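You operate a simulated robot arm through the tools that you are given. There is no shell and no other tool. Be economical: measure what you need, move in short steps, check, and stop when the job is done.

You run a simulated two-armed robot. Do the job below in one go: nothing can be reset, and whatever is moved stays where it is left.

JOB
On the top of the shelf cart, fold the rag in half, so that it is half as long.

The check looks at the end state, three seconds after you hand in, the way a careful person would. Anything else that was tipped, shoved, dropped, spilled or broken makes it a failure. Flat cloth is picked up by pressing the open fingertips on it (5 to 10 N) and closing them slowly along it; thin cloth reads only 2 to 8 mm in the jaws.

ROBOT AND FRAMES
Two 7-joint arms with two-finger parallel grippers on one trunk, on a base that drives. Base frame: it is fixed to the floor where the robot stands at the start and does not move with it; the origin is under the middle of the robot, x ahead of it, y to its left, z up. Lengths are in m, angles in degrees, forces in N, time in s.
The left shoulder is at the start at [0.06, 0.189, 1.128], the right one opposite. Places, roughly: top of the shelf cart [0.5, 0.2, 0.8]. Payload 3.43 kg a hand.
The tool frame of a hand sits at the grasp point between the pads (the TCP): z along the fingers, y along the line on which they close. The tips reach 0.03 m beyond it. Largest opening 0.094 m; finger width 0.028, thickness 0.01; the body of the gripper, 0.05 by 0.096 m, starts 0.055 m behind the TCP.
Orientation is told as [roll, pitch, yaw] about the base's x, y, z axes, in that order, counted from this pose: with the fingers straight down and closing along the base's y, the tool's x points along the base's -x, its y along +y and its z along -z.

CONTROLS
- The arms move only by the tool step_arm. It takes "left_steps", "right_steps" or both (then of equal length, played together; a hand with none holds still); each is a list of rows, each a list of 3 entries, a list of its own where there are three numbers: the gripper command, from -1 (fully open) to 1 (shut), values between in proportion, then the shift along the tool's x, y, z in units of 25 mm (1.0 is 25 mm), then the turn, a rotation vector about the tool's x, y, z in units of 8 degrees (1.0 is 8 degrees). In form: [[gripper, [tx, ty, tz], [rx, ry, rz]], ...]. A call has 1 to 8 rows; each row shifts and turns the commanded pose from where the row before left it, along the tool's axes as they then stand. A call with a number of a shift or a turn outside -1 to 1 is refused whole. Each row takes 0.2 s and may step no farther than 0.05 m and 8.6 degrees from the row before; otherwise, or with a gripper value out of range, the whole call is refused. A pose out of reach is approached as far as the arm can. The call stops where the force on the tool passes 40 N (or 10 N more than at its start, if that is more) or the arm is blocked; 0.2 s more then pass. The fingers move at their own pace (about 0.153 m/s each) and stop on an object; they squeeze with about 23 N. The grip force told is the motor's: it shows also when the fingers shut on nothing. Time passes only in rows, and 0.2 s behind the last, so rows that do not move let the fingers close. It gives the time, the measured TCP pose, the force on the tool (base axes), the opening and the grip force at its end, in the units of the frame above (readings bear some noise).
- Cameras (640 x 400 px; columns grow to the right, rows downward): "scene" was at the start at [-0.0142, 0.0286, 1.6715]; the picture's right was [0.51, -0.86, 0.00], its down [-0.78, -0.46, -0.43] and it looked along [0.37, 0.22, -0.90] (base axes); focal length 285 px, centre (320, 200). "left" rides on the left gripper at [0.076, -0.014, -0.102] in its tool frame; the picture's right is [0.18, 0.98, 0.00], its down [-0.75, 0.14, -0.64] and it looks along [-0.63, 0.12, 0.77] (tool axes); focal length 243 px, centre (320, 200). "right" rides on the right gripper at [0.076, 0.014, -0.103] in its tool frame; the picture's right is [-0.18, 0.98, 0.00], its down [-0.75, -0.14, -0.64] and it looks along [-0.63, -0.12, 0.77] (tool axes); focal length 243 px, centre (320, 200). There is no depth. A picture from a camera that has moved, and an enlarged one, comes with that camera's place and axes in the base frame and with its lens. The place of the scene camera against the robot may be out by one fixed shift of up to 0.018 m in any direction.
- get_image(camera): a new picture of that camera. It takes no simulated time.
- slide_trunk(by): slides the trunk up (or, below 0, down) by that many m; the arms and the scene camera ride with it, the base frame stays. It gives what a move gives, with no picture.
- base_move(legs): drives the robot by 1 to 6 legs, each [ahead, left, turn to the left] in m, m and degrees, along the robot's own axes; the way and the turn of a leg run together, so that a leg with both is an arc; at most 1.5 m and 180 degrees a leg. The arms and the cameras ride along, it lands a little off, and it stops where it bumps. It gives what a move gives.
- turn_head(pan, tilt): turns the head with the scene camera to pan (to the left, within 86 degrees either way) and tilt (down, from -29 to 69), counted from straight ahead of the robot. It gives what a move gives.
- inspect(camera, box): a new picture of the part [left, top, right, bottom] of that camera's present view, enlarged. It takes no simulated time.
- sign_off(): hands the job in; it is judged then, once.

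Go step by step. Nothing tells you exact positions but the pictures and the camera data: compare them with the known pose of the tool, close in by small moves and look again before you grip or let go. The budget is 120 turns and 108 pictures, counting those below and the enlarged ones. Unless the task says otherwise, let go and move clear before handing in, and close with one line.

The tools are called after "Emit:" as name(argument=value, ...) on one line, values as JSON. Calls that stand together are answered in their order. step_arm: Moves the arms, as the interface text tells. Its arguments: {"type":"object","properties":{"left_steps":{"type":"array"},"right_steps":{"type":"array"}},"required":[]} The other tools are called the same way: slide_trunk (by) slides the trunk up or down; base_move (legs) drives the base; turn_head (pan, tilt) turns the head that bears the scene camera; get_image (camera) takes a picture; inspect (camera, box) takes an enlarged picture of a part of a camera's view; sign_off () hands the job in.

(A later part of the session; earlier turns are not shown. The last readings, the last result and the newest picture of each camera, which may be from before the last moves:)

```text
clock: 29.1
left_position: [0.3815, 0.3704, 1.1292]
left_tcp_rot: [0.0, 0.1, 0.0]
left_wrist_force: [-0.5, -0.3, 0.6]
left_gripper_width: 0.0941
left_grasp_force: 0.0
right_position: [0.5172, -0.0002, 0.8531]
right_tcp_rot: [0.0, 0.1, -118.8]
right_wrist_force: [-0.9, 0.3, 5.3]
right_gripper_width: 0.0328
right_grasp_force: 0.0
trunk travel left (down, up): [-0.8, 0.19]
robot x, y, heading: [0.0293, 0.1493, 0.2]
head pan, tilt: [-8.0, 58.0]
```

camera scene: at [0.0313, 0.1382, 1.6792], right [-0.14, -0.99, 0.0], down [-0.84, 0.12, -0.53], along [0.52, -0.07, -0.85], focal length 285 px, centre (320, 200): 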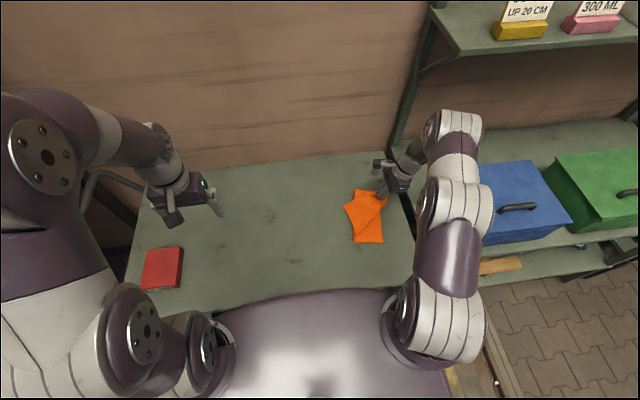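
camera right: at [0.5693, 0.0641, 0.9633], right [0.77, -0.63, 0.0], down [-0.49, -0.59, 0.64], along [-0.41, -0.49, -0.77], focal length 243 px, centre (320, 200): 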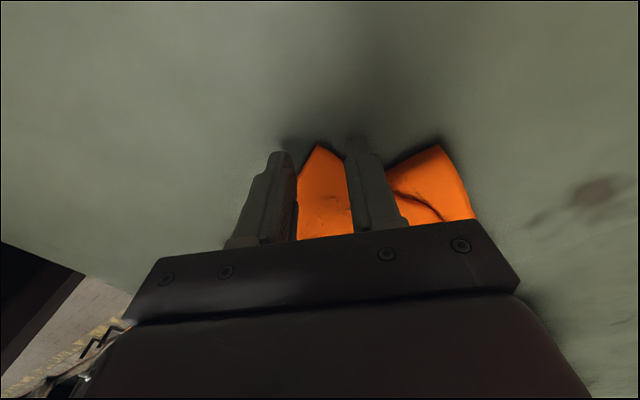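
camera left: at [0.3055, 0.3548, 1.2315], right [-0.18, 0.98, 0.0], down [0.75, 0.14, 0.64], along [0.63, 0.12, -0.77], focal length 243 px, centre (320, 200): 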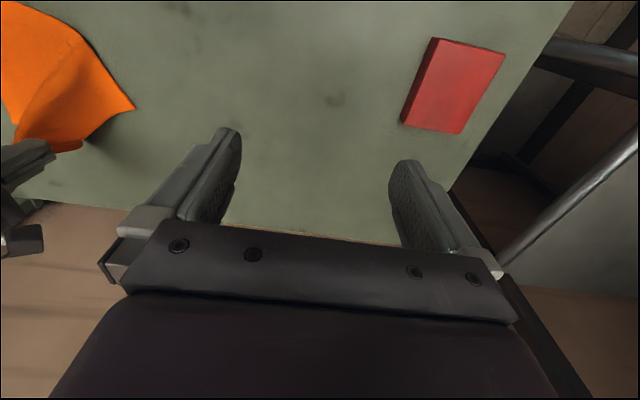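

Emit:
step_arm(right_steps=[[0.4, [0, 0, 0], [0, 0, 0]], [0.5, [0, 0, 0], [0, 0, 0]], [0.6, [0, 0, 0], [0, 0, 0]], [0.7, [0, 0, 0], [0, 0, 0]], [0.8, [0, 0, 0], [0, 0, 0]], [0.9, [0, 0, 0], [0, 0, 0]], [1, [0, 0, 0], [0, 0, 0]], [1, [0, 0, 0], [0, 0, 0]]])

Emit:
get_image(camera="right")

```text
clock: 30.9
left_position: [0.3803, 0.3704, 1.1301]
left_tcp_rot: [0.0, 0.0, 0.0]
left_wrist_force: [-0.1, -0.2, 0.1]
left_gripper_width: 0.0941
left_grasp_force: 0.0
right_position: [0.5167, 0.0007, 0.8522]
right_tcp_rot: [0.0, 0.3, -118.8]
right_wrist_force: [0.1, 0.1, 9.9]
right_gripper_width: 0.0023
right_grasp_force: 23.0
trunk travel left (down, up): [-0.8, 0.19]
robot x, y, heading: [0.0284, 0.151, -0.1]
head pan, tilt: [-8.0, 58.0]
```

```text
72 pictures are left
camera right: at [0.5672, 0.0605, 0.9565], right [0.77, -0.63, 0.0], down [-0.49, -0.59, 0.64], along [-0.41, -0.49, -0.77], focal length 243 px, centre (320, 200)
```

right: 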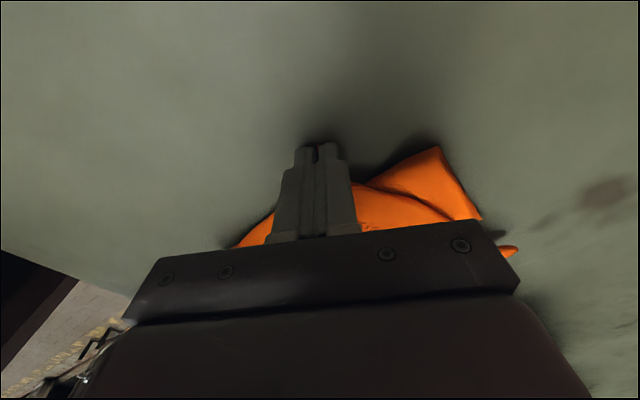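

2.3 mm in the jaws. Lift in an arc toward C, halfway.

Emit:
step_arm(right_steps=[[1, [0, 0, -0.8], [0, 0, 0]], [1, [-0.4, -0.1, -1], [0, 0, 0]], [1, [-0.8, -0.2, -0.8], [0, 0, 0]], [1, [-0.9, -0.25, -0.6], [0, 0, 0]], [1, [-0.9, -0.25, -0.2], [0, 0, 0]]])

Emit:
get_image(camera="right")

Emit:
inspect(camera="scene", box=[320, 150, 440, 260])

```text
clock: 32.1
left_position: [0.3818, 0.3694, 1.1298]
left_tcp_rot: [0.1, 0.0, 0.0]
left_wrist_force: [-0.6, 0.1, -0.2]
left_gripper_width: 0.094
left_grasp_force: 0.2
right_position: [0.4622, -0.0564, 0.9372]
right_tcp_rot: [-0.1, 0.2, -118.8]
right_wrist_force: [-0.9, -0.3, 0.5]
right_gripper_width: 0.0022
right_grasp_force: 23.3
trunk travel left (down, up): [-0.8, 0.19]
robot x, y, heading: [0.0317, 0.1484, -0.1]
head pan, tilt: [-8.0, 58.0]
```

```text
71 pictures are left
camera right: at [0.513, 0.0041, 1.0404], right [0.77, -0.63, 0.0], down [-0.49, -0.59, 0.64], along [-0.41, -0.49, -0.77], focal length 243 px, centre (320, 200)
```

right: 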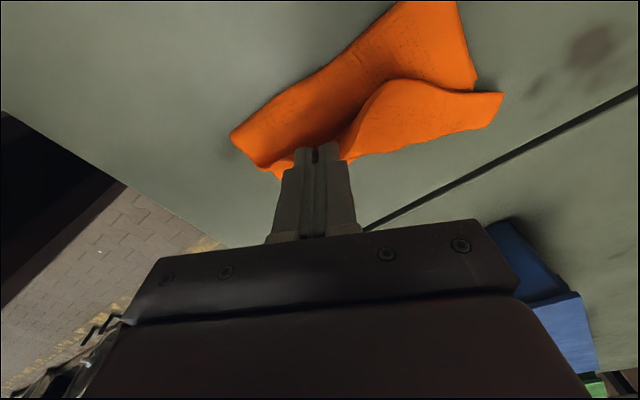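

```text
3.64 times, centred on (380, 205) of scene
camera zoom: at [0.0305, 0.1377, 1.6791], right [-0.14, -0.99, 0.0], down [-0.84, 0.12, -0.53], along [0.53, -0.07, -0.85], focal length 1036 px, centre (102, 182)
```

zoom: 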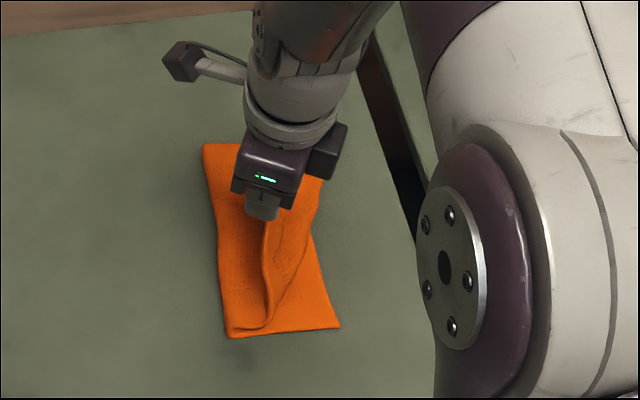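

The flap is unfolding as planned. Continue toward C with the hand leaning, then lower.

Emit:
step_arm(right_steps=[[1, [-0.8, -0.4, 0], [0, 1, 0]], [1, [-0.792, -0.4, -0.111], [0, 1, 0]], [1, [-0.769, -0.4, -0.22], [0, 1, 0]], [1, [-0.731, -0.4, -0.325], [0, 1, 0]], [1, [-0.578, -0.1, 0.547], [0, 0, 0]], [1, [-0.578, -0.08, 0.547], [0, 0, 0]]])

Emit:
get_image(camera="right")

Emit:
inspect(camera="scene", box=[320, 150, 440, 260])

```text
clock: 33.5
left_position: [0.3812, 0.369, 1.128]
left_tcp_rot: [0.0, 0.0, 0.0]
left_wrist_force: [0.1, 0.0, -0.6]
left_gripper_width: 0.0939
left_grasp_force: 0.0
right_position: [0.3809, -0.1145, 0.8996]
right_tcp_rot: [-0.1, 32.2, -118.9]
right_wrist_force: [0.6, -0.4, -0.1]
right_gripper_width: 0.0023
right_grasp_force: 23.1
trunk travel left (down, up): [-0.8, 0.19]
robot x, y, heading: [0.0278, 0.1511, -0.2]
head pan, tilt: [-8.0, 58.0]
```

```text
69 pictures are left
camera right: at [0.4, -0.1116, 1.0271], right [0.79, -0.61, -0.1], down [-0.6, -0.79, 0.14], along [-0.17, -0.05, -0.98], focal length 243 px, centre (320, 200)
```

right: 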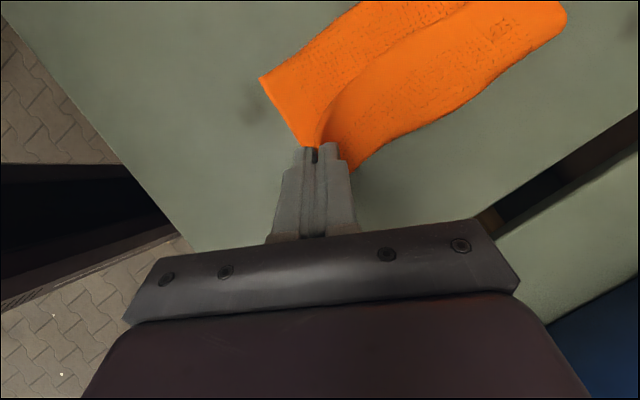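

```text
3.64 times, centred on (380, 205) of scene
camera zoom: at [0.0316, 0.1377, 1.6792], right [-0.14, -0.99, 0.0], down [-0.84, 0.12, -0.53], along [0.52, -0.07, -0.85], focal length 1036 px, centre (102, 182)
```

zoom: 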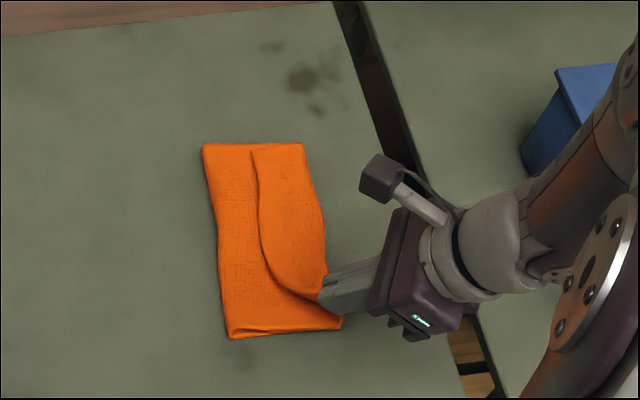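

D is coming onto C well; a narrow strip near A is still turned back, which I'll flip afterwards. Lower D onto C.

Emit:
step_arm(right_steps=[[1, [-0.598, 0, 0.617], [0, 0, 0]], [1, [-0.598, 0, 0.5], [0, 0, 0]]])

Emit:
get_image(camera="right")

Emit:
inspect(camera="scene", box=[320, 150, 440, 260])

```text
clock: 34.1
left_position: [0.3819, 0.3686, 1.1285]
left_tcp_rot: [0.0, 0.0, 0.0]
left_wrist_force: [-0.6, -0.1, -0.6]
left_gripper_width: 0.0941
left_grasp_force: 0.1
right_position: [0.3762, -0.123, 0.8592]
right_tcp_rot: [-0.2, 32.1, -118.8]
right_wrist_force: [0.5, 0.5, 2.9]
right_gripper_width: 0.0018
right_grasp_force: 23.4
trunk travel left (down, up): [-0.8, 0.19]
robot x, y, heading: [0.028, 0.1511, -0.0]
head pan, tilt: [-8.0, 58.0]
```

```text
67 pictures are left
camera right: at [0.3946, -0.1204, 0.9877], right [0.79, -0.61, -0.1], down [-0.6, -0.79, 0.14], along [-0.17, -0.05, -0.98], focal length 243 px, centre (320, 200)
```

right: 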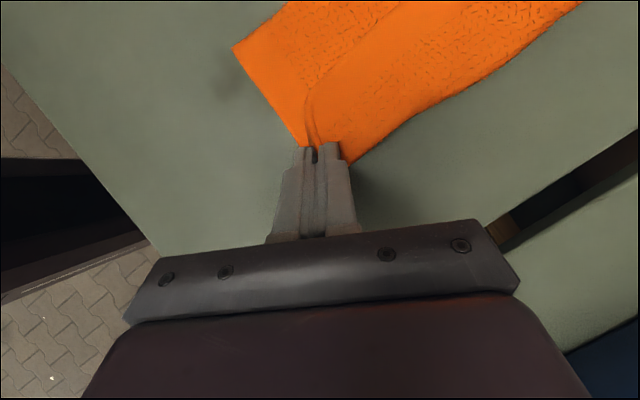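

```text
3.64 times, centred on (380, 205) of scene
camera zoom: at [0.0312, 0.1377, 1.6792], right [-0.14, -0.99, 0.0], down [-0.84, 0.12, -0.53], along [0.52, -0.07, -0.85], focal length 1036 px, centre (102, 182)
```

zoom: 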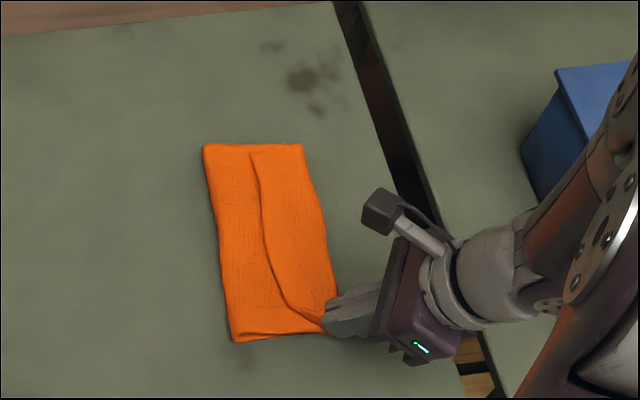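

Release D and lift off along the tool axis.

Emit:
step_arm(right_steps=[[0.6, [0, 0, 0], [0, 0, 0]], [0.3, [0, 0, 0], [0, 0, 0]], [0.3, [0, 0, -0.4], [0, 0, 0]], [0.3, [0, 0, -1], [0, 0, 0]], [0.3, [0, 0, -1], [0, 0, 0]], [0.3, [0, 0, -1], [0, 0, 0]]])

Emit:
get_image(camera="right")

Emit:
inspect(camera="scene", box=[330, 160, 430, 250])

```text
clock: 35.5
left_position: [0.3819, 0.3701, 1.129]
left_tcp_rot: [0.0, 0.0, 0.0]
left_wrist_force: [-0.4, -0.9, -0.3]
left_gripper_width: 0.0937
left_grasp_force: 0.1
right_position: [0.3537, -0.1632, 0.9306]
right_tcp_rot: [-0.1, 32.2, -118.8]
right_wrist_force: [0.2, -0.2, 0.1]
right_gripper_width: 0.033
right_grasp_force: 0.0
trunk travel left (down, up): [-0.8, 0.19]
robot x, y, heading: [0.0302, 0.1485, -0.0]
head pan, tilt: [-8.0, 58.0]
```

```text
65 pictures are left
camera right: at [0.3719, -0.1599, 1.0591], right [0.79, -0.61, -0.1], down [-0.6, -0.79, 0.14], along [-0.17, -0.05, -0.98], focal length 243 px, centre (320, 200)
```

right: 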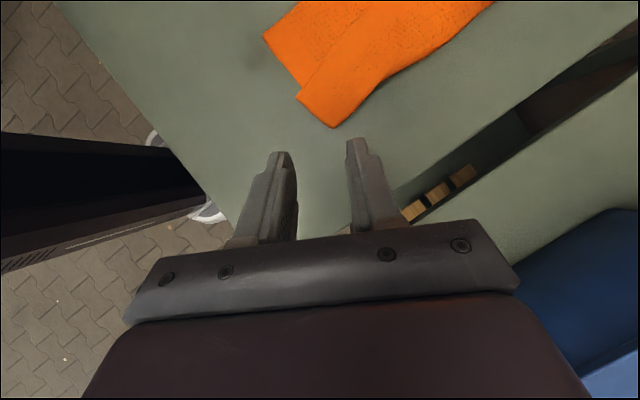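

```text
4.44 times, centred on (380, 205) of scene
camera zoom: at [0.0305, 0.1384, 1.6791], right [-0.14, -0.99, 0.0], down [-0.84, 0.12, -0.53], along [0.53, -0.07, -0.85], focal length 1267 px, centre (53, 178)
```

zoom: 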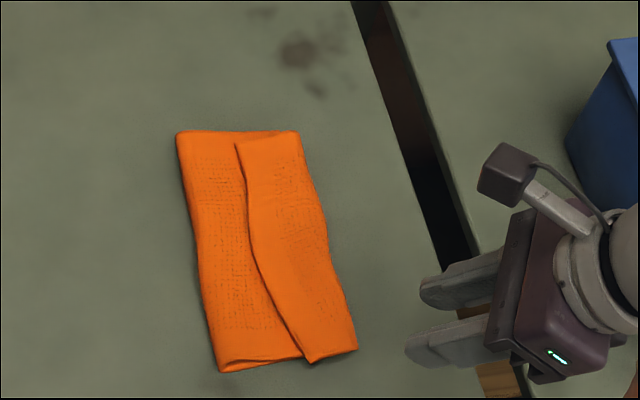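

Now a clean Z: the A–D edge strip (~5 cm wide) is turned back on top. I'll level the hand and go over A at about (.574,-.08) to flip that strip outward.

Emit:
step_arm(right_steps=[[0.3, [0.2, 0, -0.4], [0, -1, 0]], [0.3, [0.2, 0, -0.2], [0, -1, 0]], [0.3, [0.1, 0, -0.2], [0, -1, 0]], [0.3, [0, 0, 0], [0, -1, 0]]])

Emit:
step_arm(right_steps=[[0.3, [0.98, 0.867, 0], [0, 0, 0]], [0.3, [0.98, 0.867, 0], [0, 0, 0]], [0.3, [0.98, 0.867, 0], [0, 0, 0]], [0.3, [0.98, 0.867, 0], [0, 0, 0]], [0.3, [0.98, 0.867, 0], [0, 0, 0]], [0.3, [0.98, 0.867, 0], [0, 0, 0]], [0.3, [0.7, 0.867, 0], [0, 0, 0]]])

Emit:
get_image(camera="right")

```text
clock: 36.5
left_position: [0.3827, 0.3697, 1.1289]
left_tcp_rot: [0.0, 0.1, 0.1]
left_wrist_force: [0.9, -1.0, -0.8]
left_gripper_width: 0.0939
left_grasp_force: 0.1
right_position: [0.3545, -0.1635, 0.9534]
right_tcp_rot: [-0.5, 1.5, -118.9]
right_wrist_force: [0.1, -0.2, 0.6]
right_gripper_width: 0.0328
right_grasp_force: 0.0
trunk travel left (down, up): [-0.8, 0.19]
robot x, y, heading: [0.0292, 0.1507, -0.1]
head pan, tilt: [-8.0, 58.0]
```

```text
clock: 38.1
left_position: [0.3826, 0.3696, 1.1284]
left_tcp_rot: [0.0, 0.1, 0.0]
left_wrist_force: [0.0, 0.9, -0.2]
left_gripper_width: 0.0941
left_grasp_force: 0.1
right_position: [0.5699, -0.0884, 0.9532]
right_tcp_rot: [-0.1, 0.1, -118.8]
right_wrist_force: [0.3, 1.0, -0.2]
right_gripper_width: 0.0329
right_grasp_force: 0.0
trunk travel left (down, up): [-0.8, 0.19]
robot x, y, heading: [0.0312, 0.1506, 0.2]
head pan, tilt: [-8.0, 58.0]
```

```text
63 pictures are left
camera right: at [0.6201, -0.0281, 1.0564], right [0.77, -0.63, 0.0], down [-0.49, -0.59, 0.64], along [-0.41, -0.49, -0.77], focal length 243 px, centre (320, 200)
```

right: 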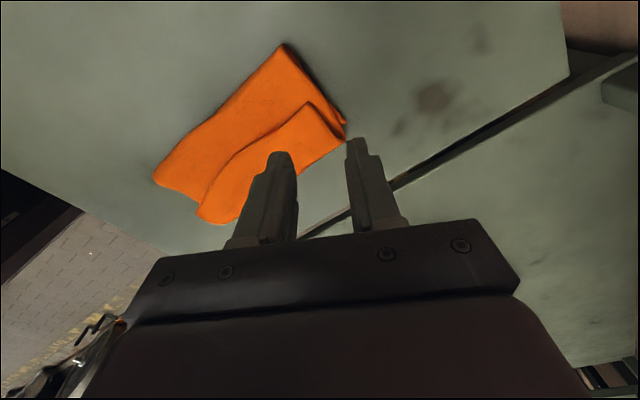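

A at (.565,-.079). Narrow opening (~20 mm), bite deeper so both fingers sit on the strip only; go down.

Emit:
step_arm(right_steps=[[0.57, [-0.56, -0.47, 0.9], [0, 0, 0]], [0.57, [0, 0, 0.9], [0, 0, 0]], [0.57, [0, 0, 0.9], [0, 0, 0]], [0.57, [0, 0, 0.6], [0, 0, 0]]])

Emit:
inspect(camera="right", box=[160, 40, 480, 240])

```text
clock: 39.1
left_position: [0.3823, 0.3704, 1.1276]
left_tcp_rot: [0.0, -0.1, 0.0]
left_wrist_force: [-0.8, -0.3, -0.4]
left_gripper_width: 0.094
left_grasp_force: 0.0
right_position: [0.5503, -0.0964, 0.8728]
right_tcp_rot: [-0.2, 0.2, -118.7]
right_wrist_force: [0.0, 0.2, 0.4]
right_gripper_width: 0.0205
right_grasp_force: 0.0
trunk travel left (down, up): [-0.8, 0.19]
robot x, y, heading: [0.0298, 0.1502, -0.0]
head pan, tilt: [-8.0, 58.0]
```

```text
2.00 times, centred on (320, 140) of right
camera zoom: at [0.6011, -0.0358, 0.977], right [0.77, -0.63, 0.0], down [-0.49, -0.59, 0.64], along [-0.41, -0.49, -0.77], focal length 485 px, centre (320, 320)
```

zoom: 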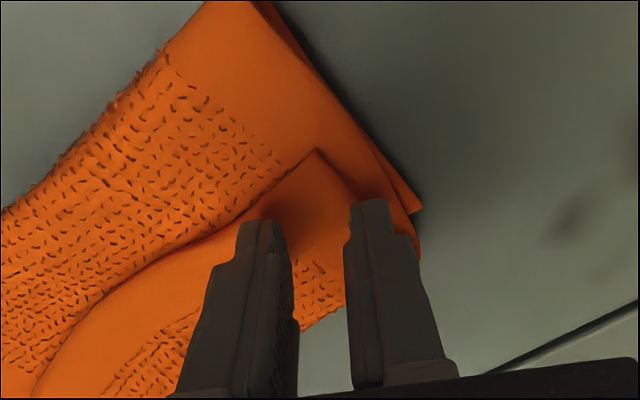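

A is centred between the fingers. Press down gently.

Emit:
step_arm(right_steps=[[0.57, [0.1, -0.05, 0.4], [0, 0, 0]], [0.57, [0, 0, 0.2], [0, 0, 0]]])

```text
clock: 39.7
left_position: [0.3805, 0.3703, 1.1293]
left_tcp_rot: [0.0, -0.2, 0.0]
left_wrist_force: [0.2, -0.3, 0.3]
left_gripper_width: 0.0939
left_grasp_force: 0.0
right_position: [0.5509, -0.0943, 0.8592]
right_tcp_rot: [0.1, 0.2, -118.9]
right_wrist_force: [0.8, 0.0, 9.0]
right_gripper_width: 0.0196
right_grasp_force: 0.0
trunk travel left (down, up): [-0.8, 0.19]
robot x, y, heading: [0.027, 0.1511, 0.1]
head pan, tilt: [-8.0, 58.0]
```

Emit:
step_arm(right_steps=[[0.65, [0, 0, 0], [0, 0, 0]], [0.72, [0, 0, 0], [0, 0, 0]], [0.79, [0, 0, 0], [0, 0, 0]], [0.86, [0, 0, 0], [0, 0, 0]], [0.93, [0, 0, 0], [0, 0, 0]], [1, [0, 0, 0], [0, 0, 0]], [1, [0, 0, 0], [0, 0, 0]], [1, [0, 0, -0.6], [0, 0, 0]]])

Emit:
inspect(camera="right", box=[160, 40, 480, 240])

```text
clock: 41.5
left_position: [0.3813, 0.3705, 1.1284]
left_tcp_rot: [-0.1, 0.1, 0.0]
left_wrist_force: [-0.4, -1.0, -0.1]
left_gripper_width: 0.0937
left_grasp_force: 0.0
right_position: [0.5492, -0.0942, 0.8705]
right_tcp_rot: [-0.2, 0.1, -118.9]
right_wrist_force: [0.1, -0.6, 0.5]
right_gripper_width: 0.0001
right_grasp_force: 23.4
trunk travel left (down, up): [-0.8, 0.19]
robot x, y, heading: [0.0293, 0.1491, -0.3]
head pan, tilt: [-8.0, 58.0]
```

```text
2.00 times, centred on (320, 140) of right
camera zoom: at [0.6001, -0.0338, 0.9747], right [0.77, -0.63, 0.0], down [-0.48, -0.59, 0.64], along [-0.41, -0.49, -0.77], focal length 485 px, centre (320, 320)
```

zoom: 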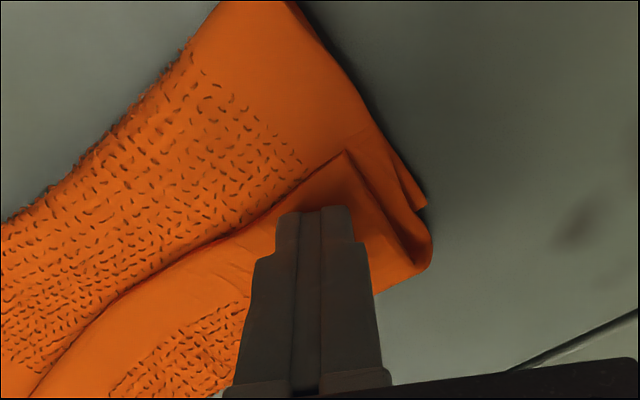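

The jaws closed empty. I'll use the method that worked first: closing along x with a wider opening over the strip's free edge. Raise, yaw back, and look.

Emit:
step_arm(right_steps=[[0.3, [0, 0, -0.8], [0, 0, 0]], [-0.15, [0, 0, -0.8], [0, 0, -0.9]], [-0.15, [0, 0, 0], [0, 0, -0.9]], [-0.15, [0, 0, 0], [0, 0, -0.9]], [-0.15, [0, 0, 0], [0, 0, -0.9]], [-0.15, [0.3, -0.8, 0], [0, 0, 0]]])

Emit:
get_image(camera="right")

Emit:
inspect(camera="scene", box=[330, 160, 430, 250])

```text
clock: 42.9
left_position: [0.3816, 0.3711, 1.1287]
left_tcp_rot: [0.0, 0.0, 0.0]
left_wrist_force: [0.1, 0.3, 0.1]
left_gripper_width: 0.0943
left_grasp_force: 0.0
right_position: [0.5321, -0.0848, 0.9121]
right_tcp_rot: [0.0, 0.2, -89.9]
right_wrist_force: [-0.1, 1.1, 0.1]
right_gripper_width: 0.0542
right_grasp_force: 0.0
trunk travel left (down, up): [-0.8, 0.19]
robot x, y, heading: [0.0302, 0.1536, -0.2]
head pan, tilt: [-8.0, 58.0]
```

```text
60 pictures are left
camera right: at [0.546, -0.0085, 1.0159], right [0.98, -0.18, 0.0], down [-0.14, -0.76, 0.64], along [-0.12, -0.63, -0.77], focal length 243 px, centre (320, 200)
```

right: 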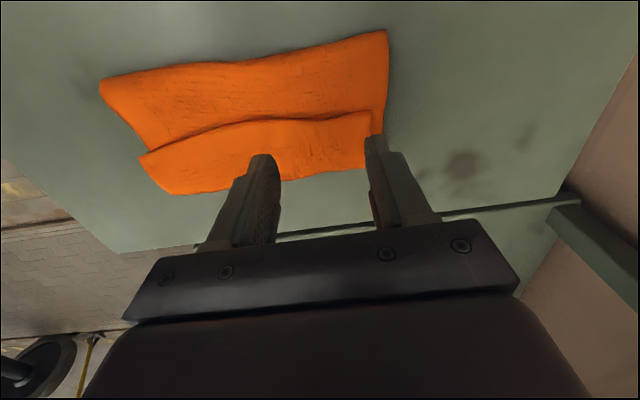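

```text
4.44 times, centred on (380, 205) of scene
camera zoom: at [0.0301, 0.139, 1.6791], right [-0.14, -0.99, 0.0], down [-0.84, 0.12, -0.53], along [0.53, -0.07, -0.85], focal length 1267 px, centre (53, 178)
```

zoom: 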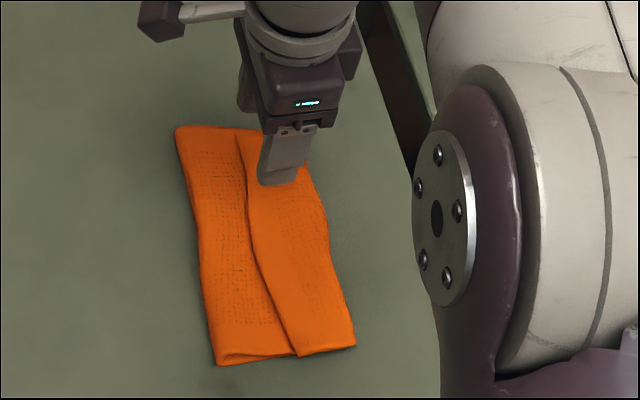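

Strip edge at y≈-.077, fingers both on it. Descend and press.

Emit:
step_arm(right_steps=[[-0.15, [0.1, 0, 0.8], [0, 0, 0]], [-0.15, [0, 0, 0.8], [0, 0, 0]], [-0.15, [0, 0, 0.4], [0, 0, 0]], [-0.15, [0, 0, 0.15], [0, 0, 0]]])

```text
clock: 43.9
left_position: [0.3807, 0.369, 1.1296]
left_tcp_rot: [0.0, -0.2, 0.0]
left_wrist_force: [0.0, -0.2, 0.2]
left_gripper_width: 0.0938
left_grasp_force: 0.1
right_position: [0.5306, -0.0815, 0.8599]
right_tcp_rot: [0.2, 0.1, -90.0]
right_wrist_force: [0.3, -0.3, 7.9]
right_gripper_width: 0.0539
right_grasp_force: 0.0
trunk travel left (down, up): [-0.8, 0.19]
robot x, y, heading: [0.0294, 0.1537, 0.3]
head pan, tilt: [-8.0, 58.0]
```

Emit:
step_arm(right_steps=[[0, [0, 0, 0], [0, 0, 0]], [0.15, [0, 0, 0], [0, 0, 0]], [0.3, [0, 0, 0], [0, 0, 0]], [0.45, [0, 0, 0], [0, 0, 0]], [0.6, [0, 0, 0], [0, 0, 0]], [0.75, [0, 0, 0], [0, 0, 0]], [0.9, [0, 0, 0], [0, 0, 0]], [1, [0, 0, 0], [0, 0, 0]]])

Emit:
inspect(camera="right", box=[160, 40, 480, 240])

```text
clock: 45.7
left_position: [0.3799, 0.37, 1.1285]
left_tcp_rot: [0.0, 0.0, 0.0]
left_wrist_force: [0.3, -0.1, 0.9]
left_gripper_width: 0.0941
left_grasp_force: 0.1
right_position: [0.5296, -0.0831, 0.8589]
right_tcp_rot: [0.1, 0.3, -90.0]
right_wrist_force: [0.1, 0.8, 11.0]
right_gripper_width: 0.0147
right_grasp_force: 22.9
trunk travel left (down, up): [-0.8, 0.19]
robot x, y, heading: [0.0298, 0.1491, -0.0]
head pan, tilt: [-8.0, 58.0]
```

```text
2.00 times, centred on (320, 140) of right
camera zoom: at [0.5449, -0.0053, 0.963], right [0.98, -0.18, 0.0], down [-0.14, -0.76, 0.64], along [-0.12, -0.63, -0.77], focal length 485 px, centre (320, 320)
```

zoom: 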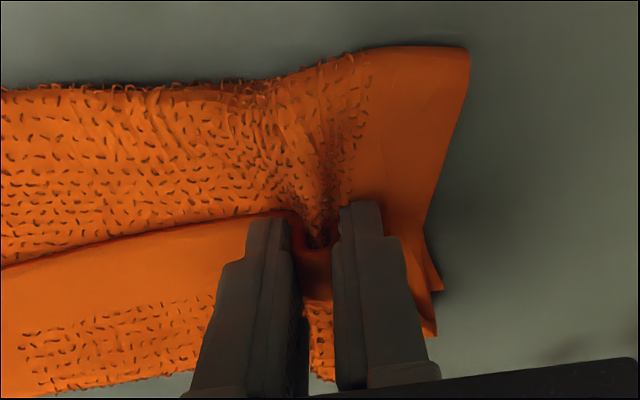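

15 mm means several layers were pinched. I open, and retry fully on the strip with lighter press.

Emit:
step_arm(right_steps=[[0.5, [0, 0, -0.1], [0, 0, 0]], [0.1, [0, 0, -0.1], [0, 0, 0]], [-0.15, [0, 0, -0.4], [0, 0, 0]], [-0.15, [0, 0, -1], [0, 0, 0]], [-0.15, [0, 0, -1], [0, 0, 0]]])

Emit:
get_image(camera="right")

Emit:
inspect(camera="scene", box=[330, 160, 430, 250])

```text
clock: 46.9
left_position: [0.3801, 0.3706, 1.1289]
left_tcp_rot: [-0.1, 0.0, 0.0]
left_wrist_force: [-0.2, 0.3, -0.3]
left_gripper_width: 0.0941
left_grasp_force: 0.1
right_position: [0.528, -0.0846, 0.9263]
right_tcp_rot: [-0.1, 0.2, -90.0]
right_wrist_force: [0.0, -0.2, -0.3]
right_gripper_width: 0.0543
right_grasp_force: 0.1
trunk travel left (down, up): [-0.8, 0.19]
robot x, y, heading: [0.031, 0.1499, -0.0]
head pan, tilt: [-8.0, 58.0]
```

```text
57 pictures are left
camera right: at [0.5442, -0.0066, 1.0285], right [0.98, -0.18, 0.0], down [-0.14, -0.76, 0.64], along [-0.12, -0.63, -0.77], focal length 243 px, centre (320, 200)
```

right: 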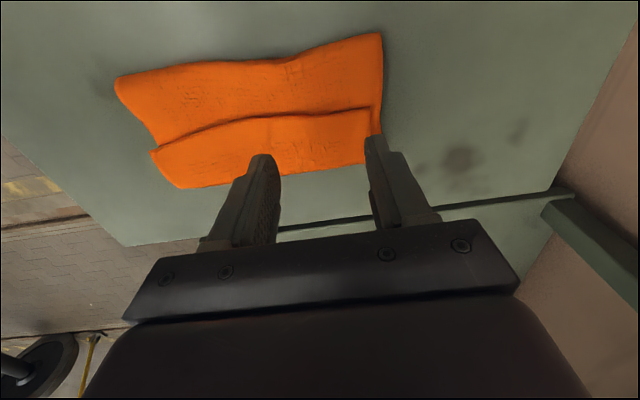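

```text
4.44 times, centred on (380, 205) of scene
camera zoom: at [0.0304, 0.1386, 1.6791], right [-0.14, -0.99, 0.0], down [-0.84, 0.12, -0.53], along [0.53, -0.07, -0.85], focal length 1267 px, centre (53, 178)
```

zoom: 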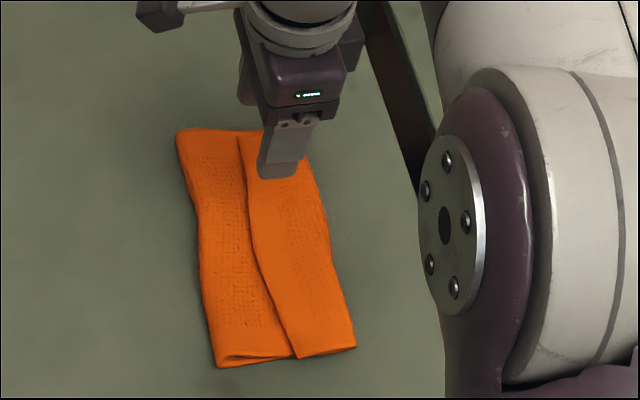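

The cloth relaxed back. Retry further in on the strip (y≈-.10) with a lighter press.

Emit:
step_arm(right_steps=[[-0.15, [-0.6, 0, 0.9], [0, 0, 0]], [-0.15, [0, 0, 0.9], [0, 0, 0]], [-0.15, [0, 0, 0.5], [0, 0, 0]], [-0.15, [0, 0, 0.25], [0, 0, 0]]])

```text
clock: 47.9
left_position: [0.3799, 0.3701, 1.1282]
left_tcp_rot: [0.0, -0.1, 0.0]
left_wrist_force: [0.1, 0.2, 0.5]
left_gripper_width: 0.0939
left_grasp_force: 0.0
right_position: [0.5303, -0.0972, 0.8597]
right_tcp_rot: [0.1, 0.1, -90.0]
right_wrist_force: [-1.1, -0.9, 7.3]
right_gripper_width: 0.054
right_grasp_force: 0.0
trunk travel left (down, up): [-0.8, 0.19]
robot x, y, heading: [0.028, 0.1489, -0.3]
head pan, tilt: [-8.0, 58.0]
```

Emit:
step_arm(right_steps=[[-0.05, [0, 0, -0.04], [0, 0, 0]], [0.1, [0, 0, 0], [0, 0, 0]], [0.25, [0, 0, -0.02], [0, 0, 0]], [0.4, [0, 0, -0.02], [0, 0, 0]], [0.55, [0, 0, -0.02], [0, 0, 0]], [0.7, [0, 0, -0.02], [0, 0, 0]], [0.85, [0, 0, -0.02], [0, 0, 0]], [1, [0, 0, 0], [0, 0, 0]]])

Emit:
inspect(camera="right", box=[160, 40, 480, 240])

```text
clock: 49.7
left_position: [0.3818, 0.3707, 1.1293]
left_tcp_rot: [0.0, 0.0, 0.0]
left_wrist_force: [0.0, -0.8, 0.3]
left_gripper_width: 0.0936
left_grasp_force: 0.1
right_position: [0.5299, -0.0979, 0.8633]
right_tcp_rot: [-0.1, 0.3, -90.0]
right_wrist_force: [0.2, 0.4, 2.4]
right_gripper_width: 0.0144
right_grasp_force: 23.1
trunk travel left (down, up): [-0.8, 0.19]
robot x, y, heading: [0.0309, 0.1518, 0.2]
head pan, tilt: [-8.0, 58.0]
```

```text
2.00 times, centred on (320, 140) of right
camera zoom: at [0.5462, -0.0211, 0.9664], right [0.98, -0.18, 0.0], down [-0.14, -0.76, 0.64], along [-0.12, -0.63, -0.77], focal length 485 px, centre (320, 320)
```

zoom: 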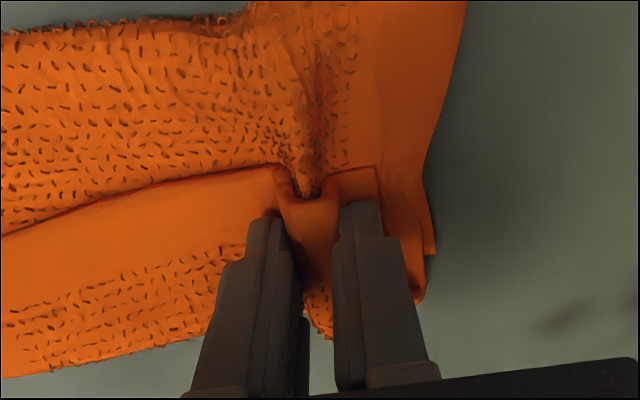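

Again all layers. Different approach: with open fingers lightly on the strip, drag it toward -y so the turned-back strip rolls out flat; test with a short drag.

Emit:
step_arm(right_steps=[[0.6, [0, 0, -0.1], [0, 0, 0]], [0.2, [0, 0, -0.1], [0, 0, 0]], [-0.15, [0, 0, -0.1], [0, 0, 0]], [-0.15, [0.3, -0.6, 0], [0, 0, 0]], [-0.15, [0, -0.6, 0.2], [0, 0, 0]], [-0.15, [0, 0, 0.18], [0, 0, 0]]])

```text
clock: 51.1
left_position: [0.3812, 0.3715, 1.1288]
left_tcp_rot: [0.0, 0.0, -0.1]
left_wrist_force: [-0.1, 0.1, -1.2]
left_gripper_width: 0.094
left_grasp_force: 0.0
right_position: [0.5013, -0.091, 0.861]
right_tcp_rot: [0.1, 0.1, -90.0]
right_wrist_force: [0.9, -0.7, 4.4]
right_gripper_width: 0.054
right_grasp_force: 0.1
trunk travel left (down, up): [-0.8, 0.19]
robot x, y, heading: [0.0307, 0.1483, 0.0]
head pan, tilt: [-8.0, 58.0]
```

Emit:
step_arm(right_steps=[[-0.15, [-0.4, 0, 0], [0, 0, 0]], [-0.15, [-0.4, 0, 0], [0, 0, 0]], [-0.15, [-0.4, 0, 0], [0, 0, 0]], [-0.15, [-0.4, 0, 0], [0, 0, 0]]])

Emit:
get_image(camera="right")

Emit:
inspect(camera="scene", box=[330, 160, 430, 250])

```text
clock: 52.1
left_position: [0.3818, 0.3683, 1.1277]
left_tcp_rot: [0.0, 0.1, 0.0]
left_wrist_force: [-0.1, -0.3, -0.2]
left_gripper_width: 0.094
left_grasp_force: 0.0
right_position: [0.5007, -0.1309, 0.8607]
right_tcp_rot: [0.1, 0.2, -90.0]
right_wrist_force: [-0.5, 1.8, 5.8]
right_gripper_width: 0.0541
right_grasp_force: 0.1
trunk travel left (down, up): [-0.8, 0.19]
robot x, y, heading: [0.0322, 0.1495, -0.2]
head pan, tilt: [-8.0, 58.0]
```

```text
54 pictures are left
camera right: at [0.5163, -0.0549, 0.965], right [0.98, -0.18, 0.0], down [-0.14, -0.76, 0.64], along [-0.12, -0.63, -0.77], focal length 243 px, centre (320, 200)
```

right: 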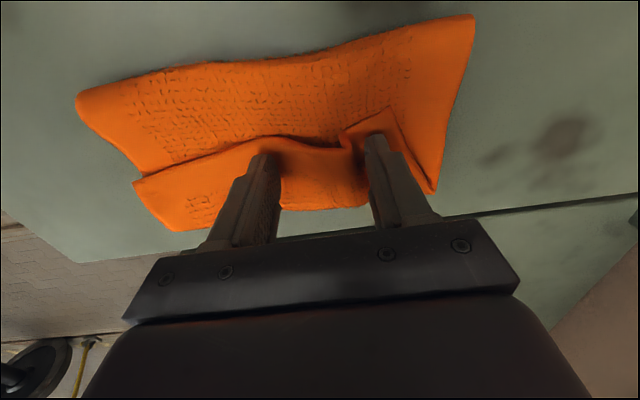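

```text
4.44 times, centred on (380, 205) of scene
camera zoom: at [0.0306, 0.1385, 1.6792], right [-0.14, -0.99, 0.0], down [-0.84, 0.12, -0.53], along [0.53, -0.07, -0.85], focal length 1267 px, centre (53, 178)
```

zoom: 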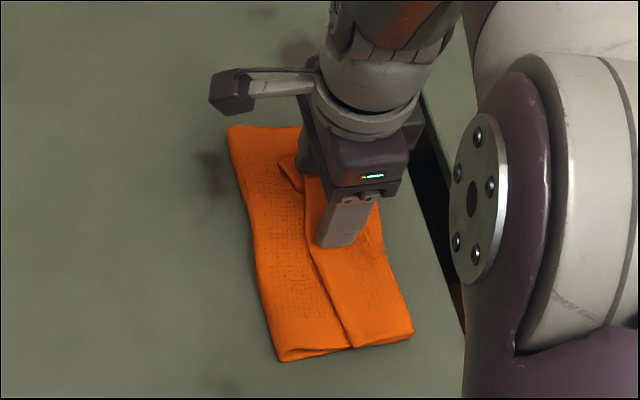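

Everything slid together ~4 cm (still on the cart). Better: straddle the A–D edge with the fingers closing along y — one finger on the strip, one on the layer below — and spread them so the forces oppose. Raise and yaw back to 0.

Emit:
step_arm(right_steps=[[-0.15, [0, 0, -1], [0, 0, 0]], [0.5, [0, 0, -1], [0, 0, -1]], [0.7, [0, 0, -0.5], [0, 0, -1]], [0.8, [0, 0, 0], [0, 0, -1]], [0.8, [0, 0, 0], [0, 0, -1]], [0.8, [0, 0, 0], [0, 0, -1]], [0.8, [0, 0, 0], [0, 0, -1]], [0.8, [0, 0, 0], [0, 0, -1]]])

Emit:
step_arm(right_steps=[[0.8, [0, 0, 0], [0, 0, -1]], [0.8, [0, 0, 0], [0, 0, -1]], [0.8, [0, 0, 0], [0, 0, -1]], [0.8, [0, 0, 0], [0, 0, -1]], [0.8, [0, 0, 0], [0, 0, -0.25]]])

Emit:
get_image(camera="right")

Emit:
inspect(camera="scene", box=[330, 160, 430, 250])

```text
clock: 53.9
left_position: [0.3824, 0.3698, 1.1282]
left_tcp_rot: [0.1, 0.0, 0.0]
left_wrist_force: [-0.3, 0.4, -0.7]
left_gripper_width: 0.0941
left_grasp_force: 0.1
right_position: [0.5011, -0.1307, 0.9232]
right_tcp_rot: [0.2, 0.2, -33.8]
right_wrist_force: [-0.2, 0.2, 0.1]
right_gripper_width: 0.0094
right_grasp_force: 0.1
trunk travel left (down, up): [-0.8, 0.19]
robot x, y, heading: [0.0309, 0.1515, 0.2]
head pan, tilt: [-8.0, 58.0]
```

```text
clock: 55.1
left_position: [0.3811, 0.3703, 1.1296]
left_tcp_rot: [0.0, 0.0, -0.1]
left_wrist_force: [-0.2, 0.4, -0.3]
left_gripper_width: 0.094
left_grasp_force: 0.0
right_position: [0.5004, -0.1315, 0.9219]
right_tcp_rot: [0.3, -0.1, 0.1]
right_wrist_force: [0.0, 0.4, -0.8]
right_gripper_width: 0.0096
right_grasp_force: 0.1
trunk travel left (down, up): [-0.8, 0.19]
robot x, y, heading: [0.0284, 0.1491, 0.1]
head pan, tilt: [-8.0, 58.0]
```

```text
52 pictures are left
camera right: at [0.4263, -0.1165, 1.027], right [0.18, 0.98, 0.0], down [0.75, -0.14, 0.64], along [0.63, -0.11, -0.77], focal length 243 px, centre (320, 200)
```

right: 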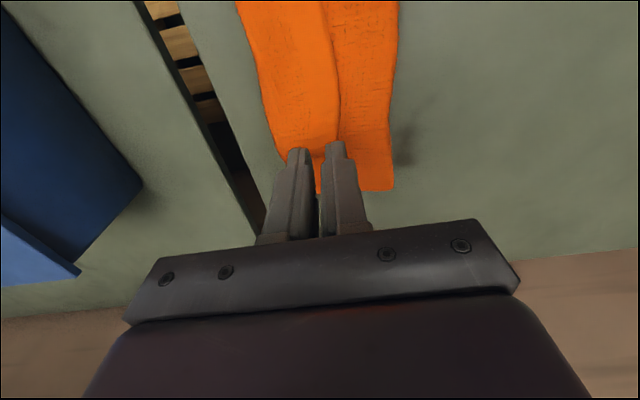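

```text
4.44 times, centred on (380, 205) of scene
camera zoom: at [0.0313, 0.1384, 1.6791], right [-0.14, -0.99, 0.0], down [-0.84, 0.12, -0.53], along [0.52, -0.07, -0.85], focal length 1267 px, centre (53, 178)
```

zoom: 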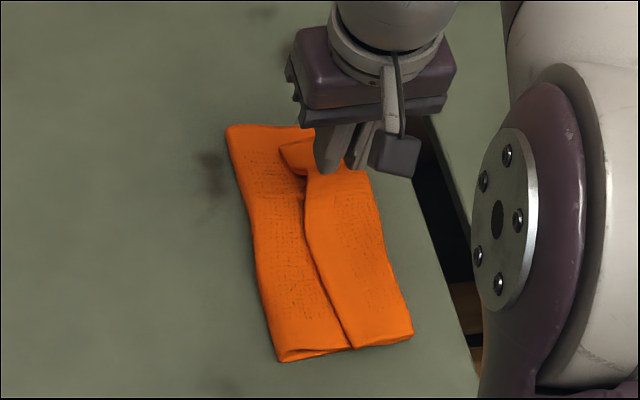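

AD edge is at y≈-.115. Place nearly closed fingers astride it at x≈.48, press, and spread.

Emit:
step_arm(right_steps=[[0.8, [0.8, 0.54, 0.8], [0, 0, 0]], [0.8, [0, 0, 0.9], [0, 0, 0]], [0.8, [0, 0, 0.5], [0, 0, 0]], [0.8, [0, 0, 0.25], [0, 0, 0]]])

Emit:
inspect(camera="right", box=[160, 40, 480, 240])

```text
clock: 56.1
left_position: [0.3811, 0.3702, 1.1301]
left_tcp_rot: [0.1, 0.0, 0.1]
left_wrist_force: [-0.5, 0.2, -0.1]
left_gripper_width: 0.094
left_grasp_force: 0.1
right_position: [0.4815, -0.1181, 0.8641]
right_tcp_rot: [0.2, 0.0, 0.0]
right_wrist_force: [0.5, -1.0, 1.6]
right_gripper_width: 0.0096
right_grasp_force: 0.8
trunk travel left (down, up): [-0.8, 0.19]
robot x, y, heading: [0.0292, 0.1518, -0.1]
head pan, tilt: [-8.0, 58.0]
```

```text
2.00 times, centred on (320, 140) of right
camera zoom: at [0.4063, -0.1027, 0.9659], right [0.18, 0.98, 0.0], down [0.75, -0.14, 0.64], along [0.63, -0.12, -0.77], focal length 485 px, centre (320, 320)
```

zoom: 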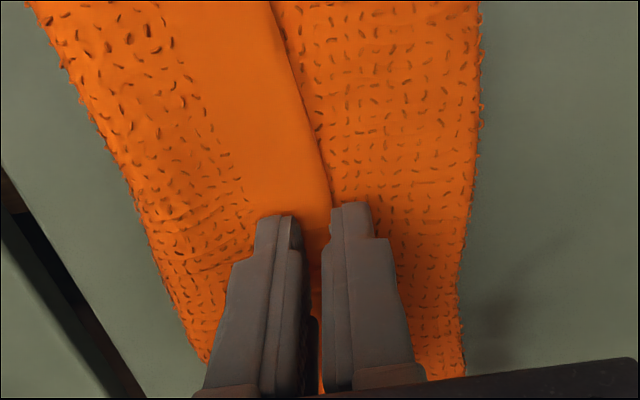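

Exactly astride. Press and spread slowly.

Emit:
step_arm(right_steps=[[0.8, [0, 0, 0.1], [0, 0, 0]], [0.6, [0, 0, 0.05], [0, 0, 0]], [0.4, [0, 0, 0], [0, 0, 0]], [0.2, [0, 0, 0], [0, 0, 0]], [0, [0, 0, 0], [0, 0, 0]], [-0.2, [0, 0, 0], [0, 0, 0]], [-0.4, [0, 0, 0], [0, 0, 0]]])

Emit:
get_image(camera="right")

Emit:
inspect(camera="scene", box=[330, 160, 430, 250])

```text
clock: 57.7
left_position: [0.3805, 0.3711, 1.128]
left_tcp_rot: [0.1, -0.1, 0.0]
left_wrist_force: [1.3, -1.0, 0.0]
left_gripper_width: 0.094
left_grasp_force: 0.0
right_position: [0.4803, -0.118, 0.8592]
right_tcp_rot: [0.1, 0.0, 0.0]
right_wrist_force: [0.0, 2.1, 9.7]
right_gripper_width: 0.0647
right_grasp_force: 0.1
trunk travel left (down, up): [-0.8, 0.19]
robot x, y, heading: [0.029, 0.1468, -0.1]
head pan, tilt: [-8.0, 58.0]
```

```text
49 pictures are left
camera right: at [0.4056, -0.1021, 0.9623], right [0.18, 0.98, 0.0], down [0.75, -0.14, 0.64], along [0.63, -0.12, -0.77], focal length 243 px, centre (320, 200)
```

right: 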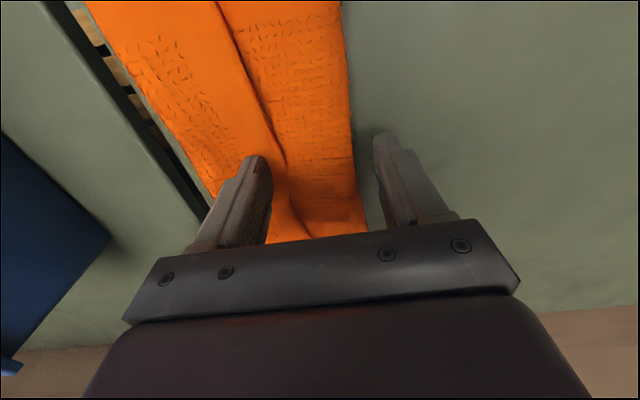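

```text
4.44 times, centred on (380, 205) of scene
camera zoom: at [0.0301, 0.1395, 1.6792], right [-0.14, -0.99, 0.0], down [-0.84, 0.12, -0.53], along [0.53, -0.07, -0.85], focal length 1267 px, centre (53, 178)
```

zoom: 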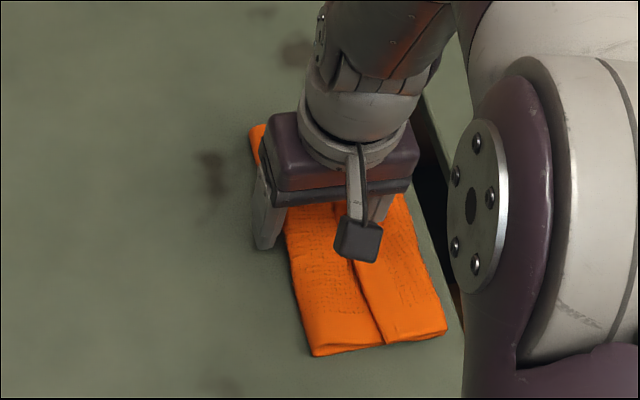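

The strip-side finger bore more load so the cloth slid instead (now close to the cart's edge). First I drag the whole bundle back +y with both fingers on it.

Emit:
step_arm(right_steps=[[-0.4, [0, 0, -0.8], [0, 0, 0]], [-0.4, [0.4, -0.65, 0], [0, 0, 0]], [-0.4, [0.4, -0.65, 0], [0, 0, 0]], [-0.4, [0, 0, 0.5], [0, 0, 0]], [-0.4, [0, 0, 0.25], [0, 0, 0]]])

```text
clock: 58.9
left_position: [0.3822, 0.3705, 1.1286]
left_tcp_rot: [-0.1, -0.1, 0.0]
left_wrist_force: [0.0, -0.1, -0.8]
left_gripper_width: 0.0941
left_grasp_force: 0.1
right_position: [0.4601, -0.1501, 0.8591]
right_tcp_rot: [0.2, 0.0, 0.1]
right_wrist_force: [-0.3, 0.4, 5.6]
right_gripper_width: 0.0651
right_grasp_force: 0.0
trunk travel left (down, up): [-0.8, 0.19]
robot x, y, heading: [0.0285, 0.1488, -0.1]
head pan, tilt: [-8.0, 58.0]
```

Emit:
step_arm(right_steps=[[-0.4, [0, 0.5, 0.05], [0, 0, 0]], [-0.4, [0, 0.6, 0], [0, 0, 0]], [-0.4, [0, 0.6, 0], [0, 0, 0]], [-0.4, [0, 0.6, 0], [0, 0, 0]], [-0.4, [0, 0.6, 0], [0, 0, 0]], [-0.4, [0, 0.6, 0], [0, 0, 0]], [-0.4, [0, 0.6, 0], [0, 0, 0]], [-0.4, [0, 0.6, 0], [0, 0, 0]]])

Emit:
get_image(camera="right")

Emit:
inspect(camera="scene", box=[300, 150, 420, 260])

```text
clock: 60.7
left_position: [0.3809, 0.3704, 1.1276]
left_tcp_rot: [0.0, 0.0, 0.0]
left_wrist_force: [-0.1, 0.1, 0.7]
left_gripper_width: 0.094
left_grasp_force: 0.1
right_position: [0.4594, -0.032, 0.8602]
right_tcp_rot: [0.2, 0.0, 0.0]
right_wrist_force: [0.7, -1.9, 4.5]
right_gripper_width: 0.066
right_grasp_force: 0.7
trunk travel left (down, up): [-0.8, 0.19]
robot x, y, heading: [0.0312, 0.1528, 0.0]
head pan, tilt: [-8.0, 58.0]
```

```text
47 pictures are left
camera right: at [0.3852, -0.0174, 0.9631], right [0.18, 0.98, 0.0], down [0.75, -0.14, 0.64], along [0.63, -0.12, -0.77], focal length 243 px, centre (320, 200)
```

right: 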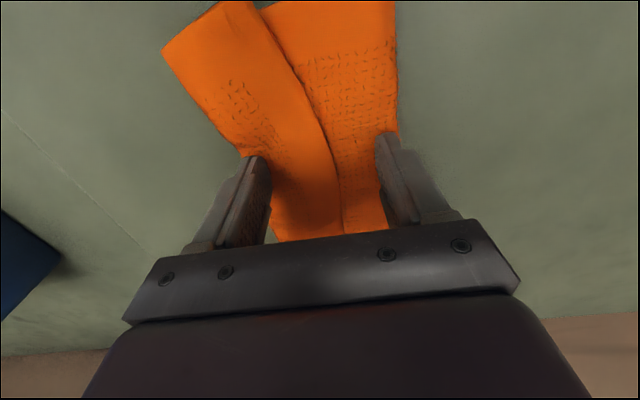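

```text
3.64 times, centred on (360, 205) of scene
camera zoom: at [0.0307, 0.139, 1.6791], right [-0.14, -0.99, 0.0], down [-0.84, 0.12, -0.53], along [0.53, -0.07, -0.85], focal length 1036 px, centre (174, 182)
```

zoom: 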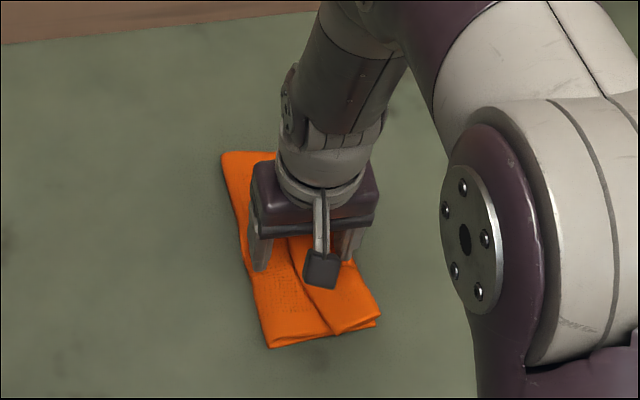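

Bundle is back in a good place. Now a firm version: the left hand pins the lower layers near y≈-.01 while the right rolls the strip outward. First both hands hover, leaning apart.

Emit:
step_arm(right_steps=[[-0.4, [0, 0, -0.9], [0, 0, 0]], [0.5, [0.4, -0.4, -0.9], [0, 0, 0]], [1, [0.4, -0.8, -0.9], [0, 0, 0]], [1, [0, -0.8, 0], [-1, 0, 0]], [1, [0, -0.5, 0], [-1, 0, 0]], [1, [0, 0, 0], [-1, 0, 0]], [1, [0, 0, 0], [-1, 0, 0]]], left_steps=[[1, [-0.6, -1, 0], [0, 0, 0]], [1, [-0.6, -1, 0], [0, 0, 0]], [1, [-0.6, -1, 0.2], [0, 0, 0]], [1, [-0.6, -1, 0.2], [1, 0, 0]], [1, [-0.6, -0.8, 0.2], [1, 0, 0]], [1, [-0.6, -0.8, 0.2], [1, 0, 0]], [1, [0, 0, 0], [1, 0, 0]]])

Emit:
get_image(camera="scene")

Emit:
get_image(camera="left")

```text
clock: 62.3
left_position: [0.4722, 0.2279, 1.1172]
left_tcp_rot: [-32.1, 0.2, 0.1]
left_wrist_force: [-0.1, 0.7, -0.4]
left_gripper_width: 0.0
left_grasp_force: 23.1
right_position: [0.4412, -0.0946, 0.9257]
right_tcp_rot: [32.4, 0.0, 0.0]
right_wrist_force: [-0.7, -0.3, -0.7]
right_gripper_width: 0.0
right_grasp_force: 22.9
trunk travel left (down, up): [-0.8, 0.19]
robot x, y, heading: [0.0299, 0.1505, 0.1]
head pan, tilt: [-8.0, 58.0]
```

```text
45 pictures are left
camera scene: at [0.0316, 0.1383, 1.6792], right [-0.14, -0.99, 0.0], down [-0.84, 0.12, -0.53], along [0.52, -0.07, -0.85], focal length 285 px, centre (320, 200)
```

scene: 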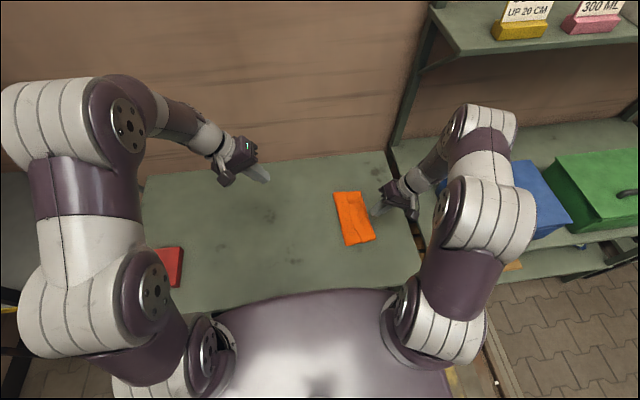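

```text
44 pictures are left
camera left: at [0.3958, 0.2708, 1.2112], right [-0.18, 0.83, -0.52], down [0.75, 0.46, 0.47], along [0.63, -0.31, -0.71], focal length 243 px, centre (320, 200)
```

left: 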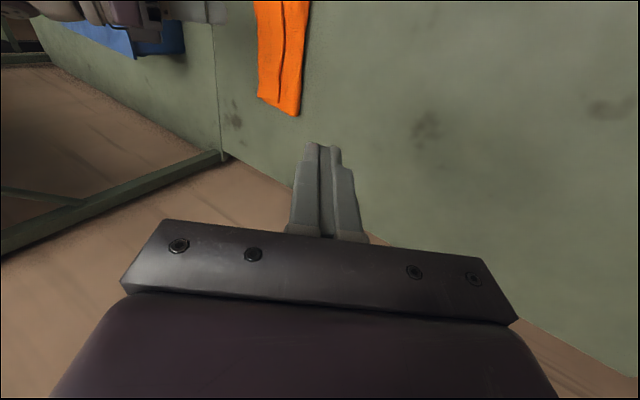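

Emit:
inspect(camera="scene", box=[315, 180, 395, 250])

```text
5.71 times, centred on (355, 215) of scene
camera zoom: at [0.0316, 0.1383, 1.6792], right [-0.14, -0.99, 0.0], down [-0.84, 0.12, -0.53], along [0.52, -0.07, -0.85], focal length 1629 px, centre (120, 114)
```

zoom: 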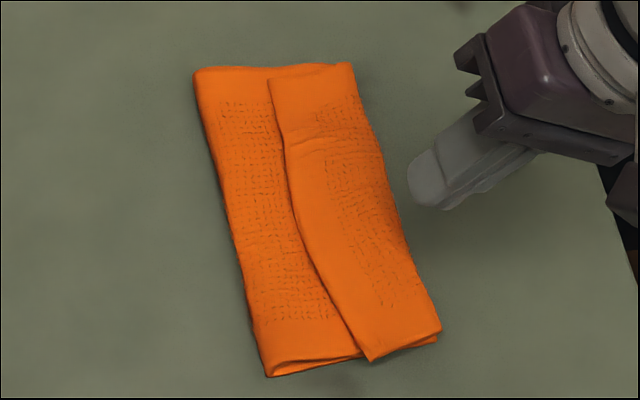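

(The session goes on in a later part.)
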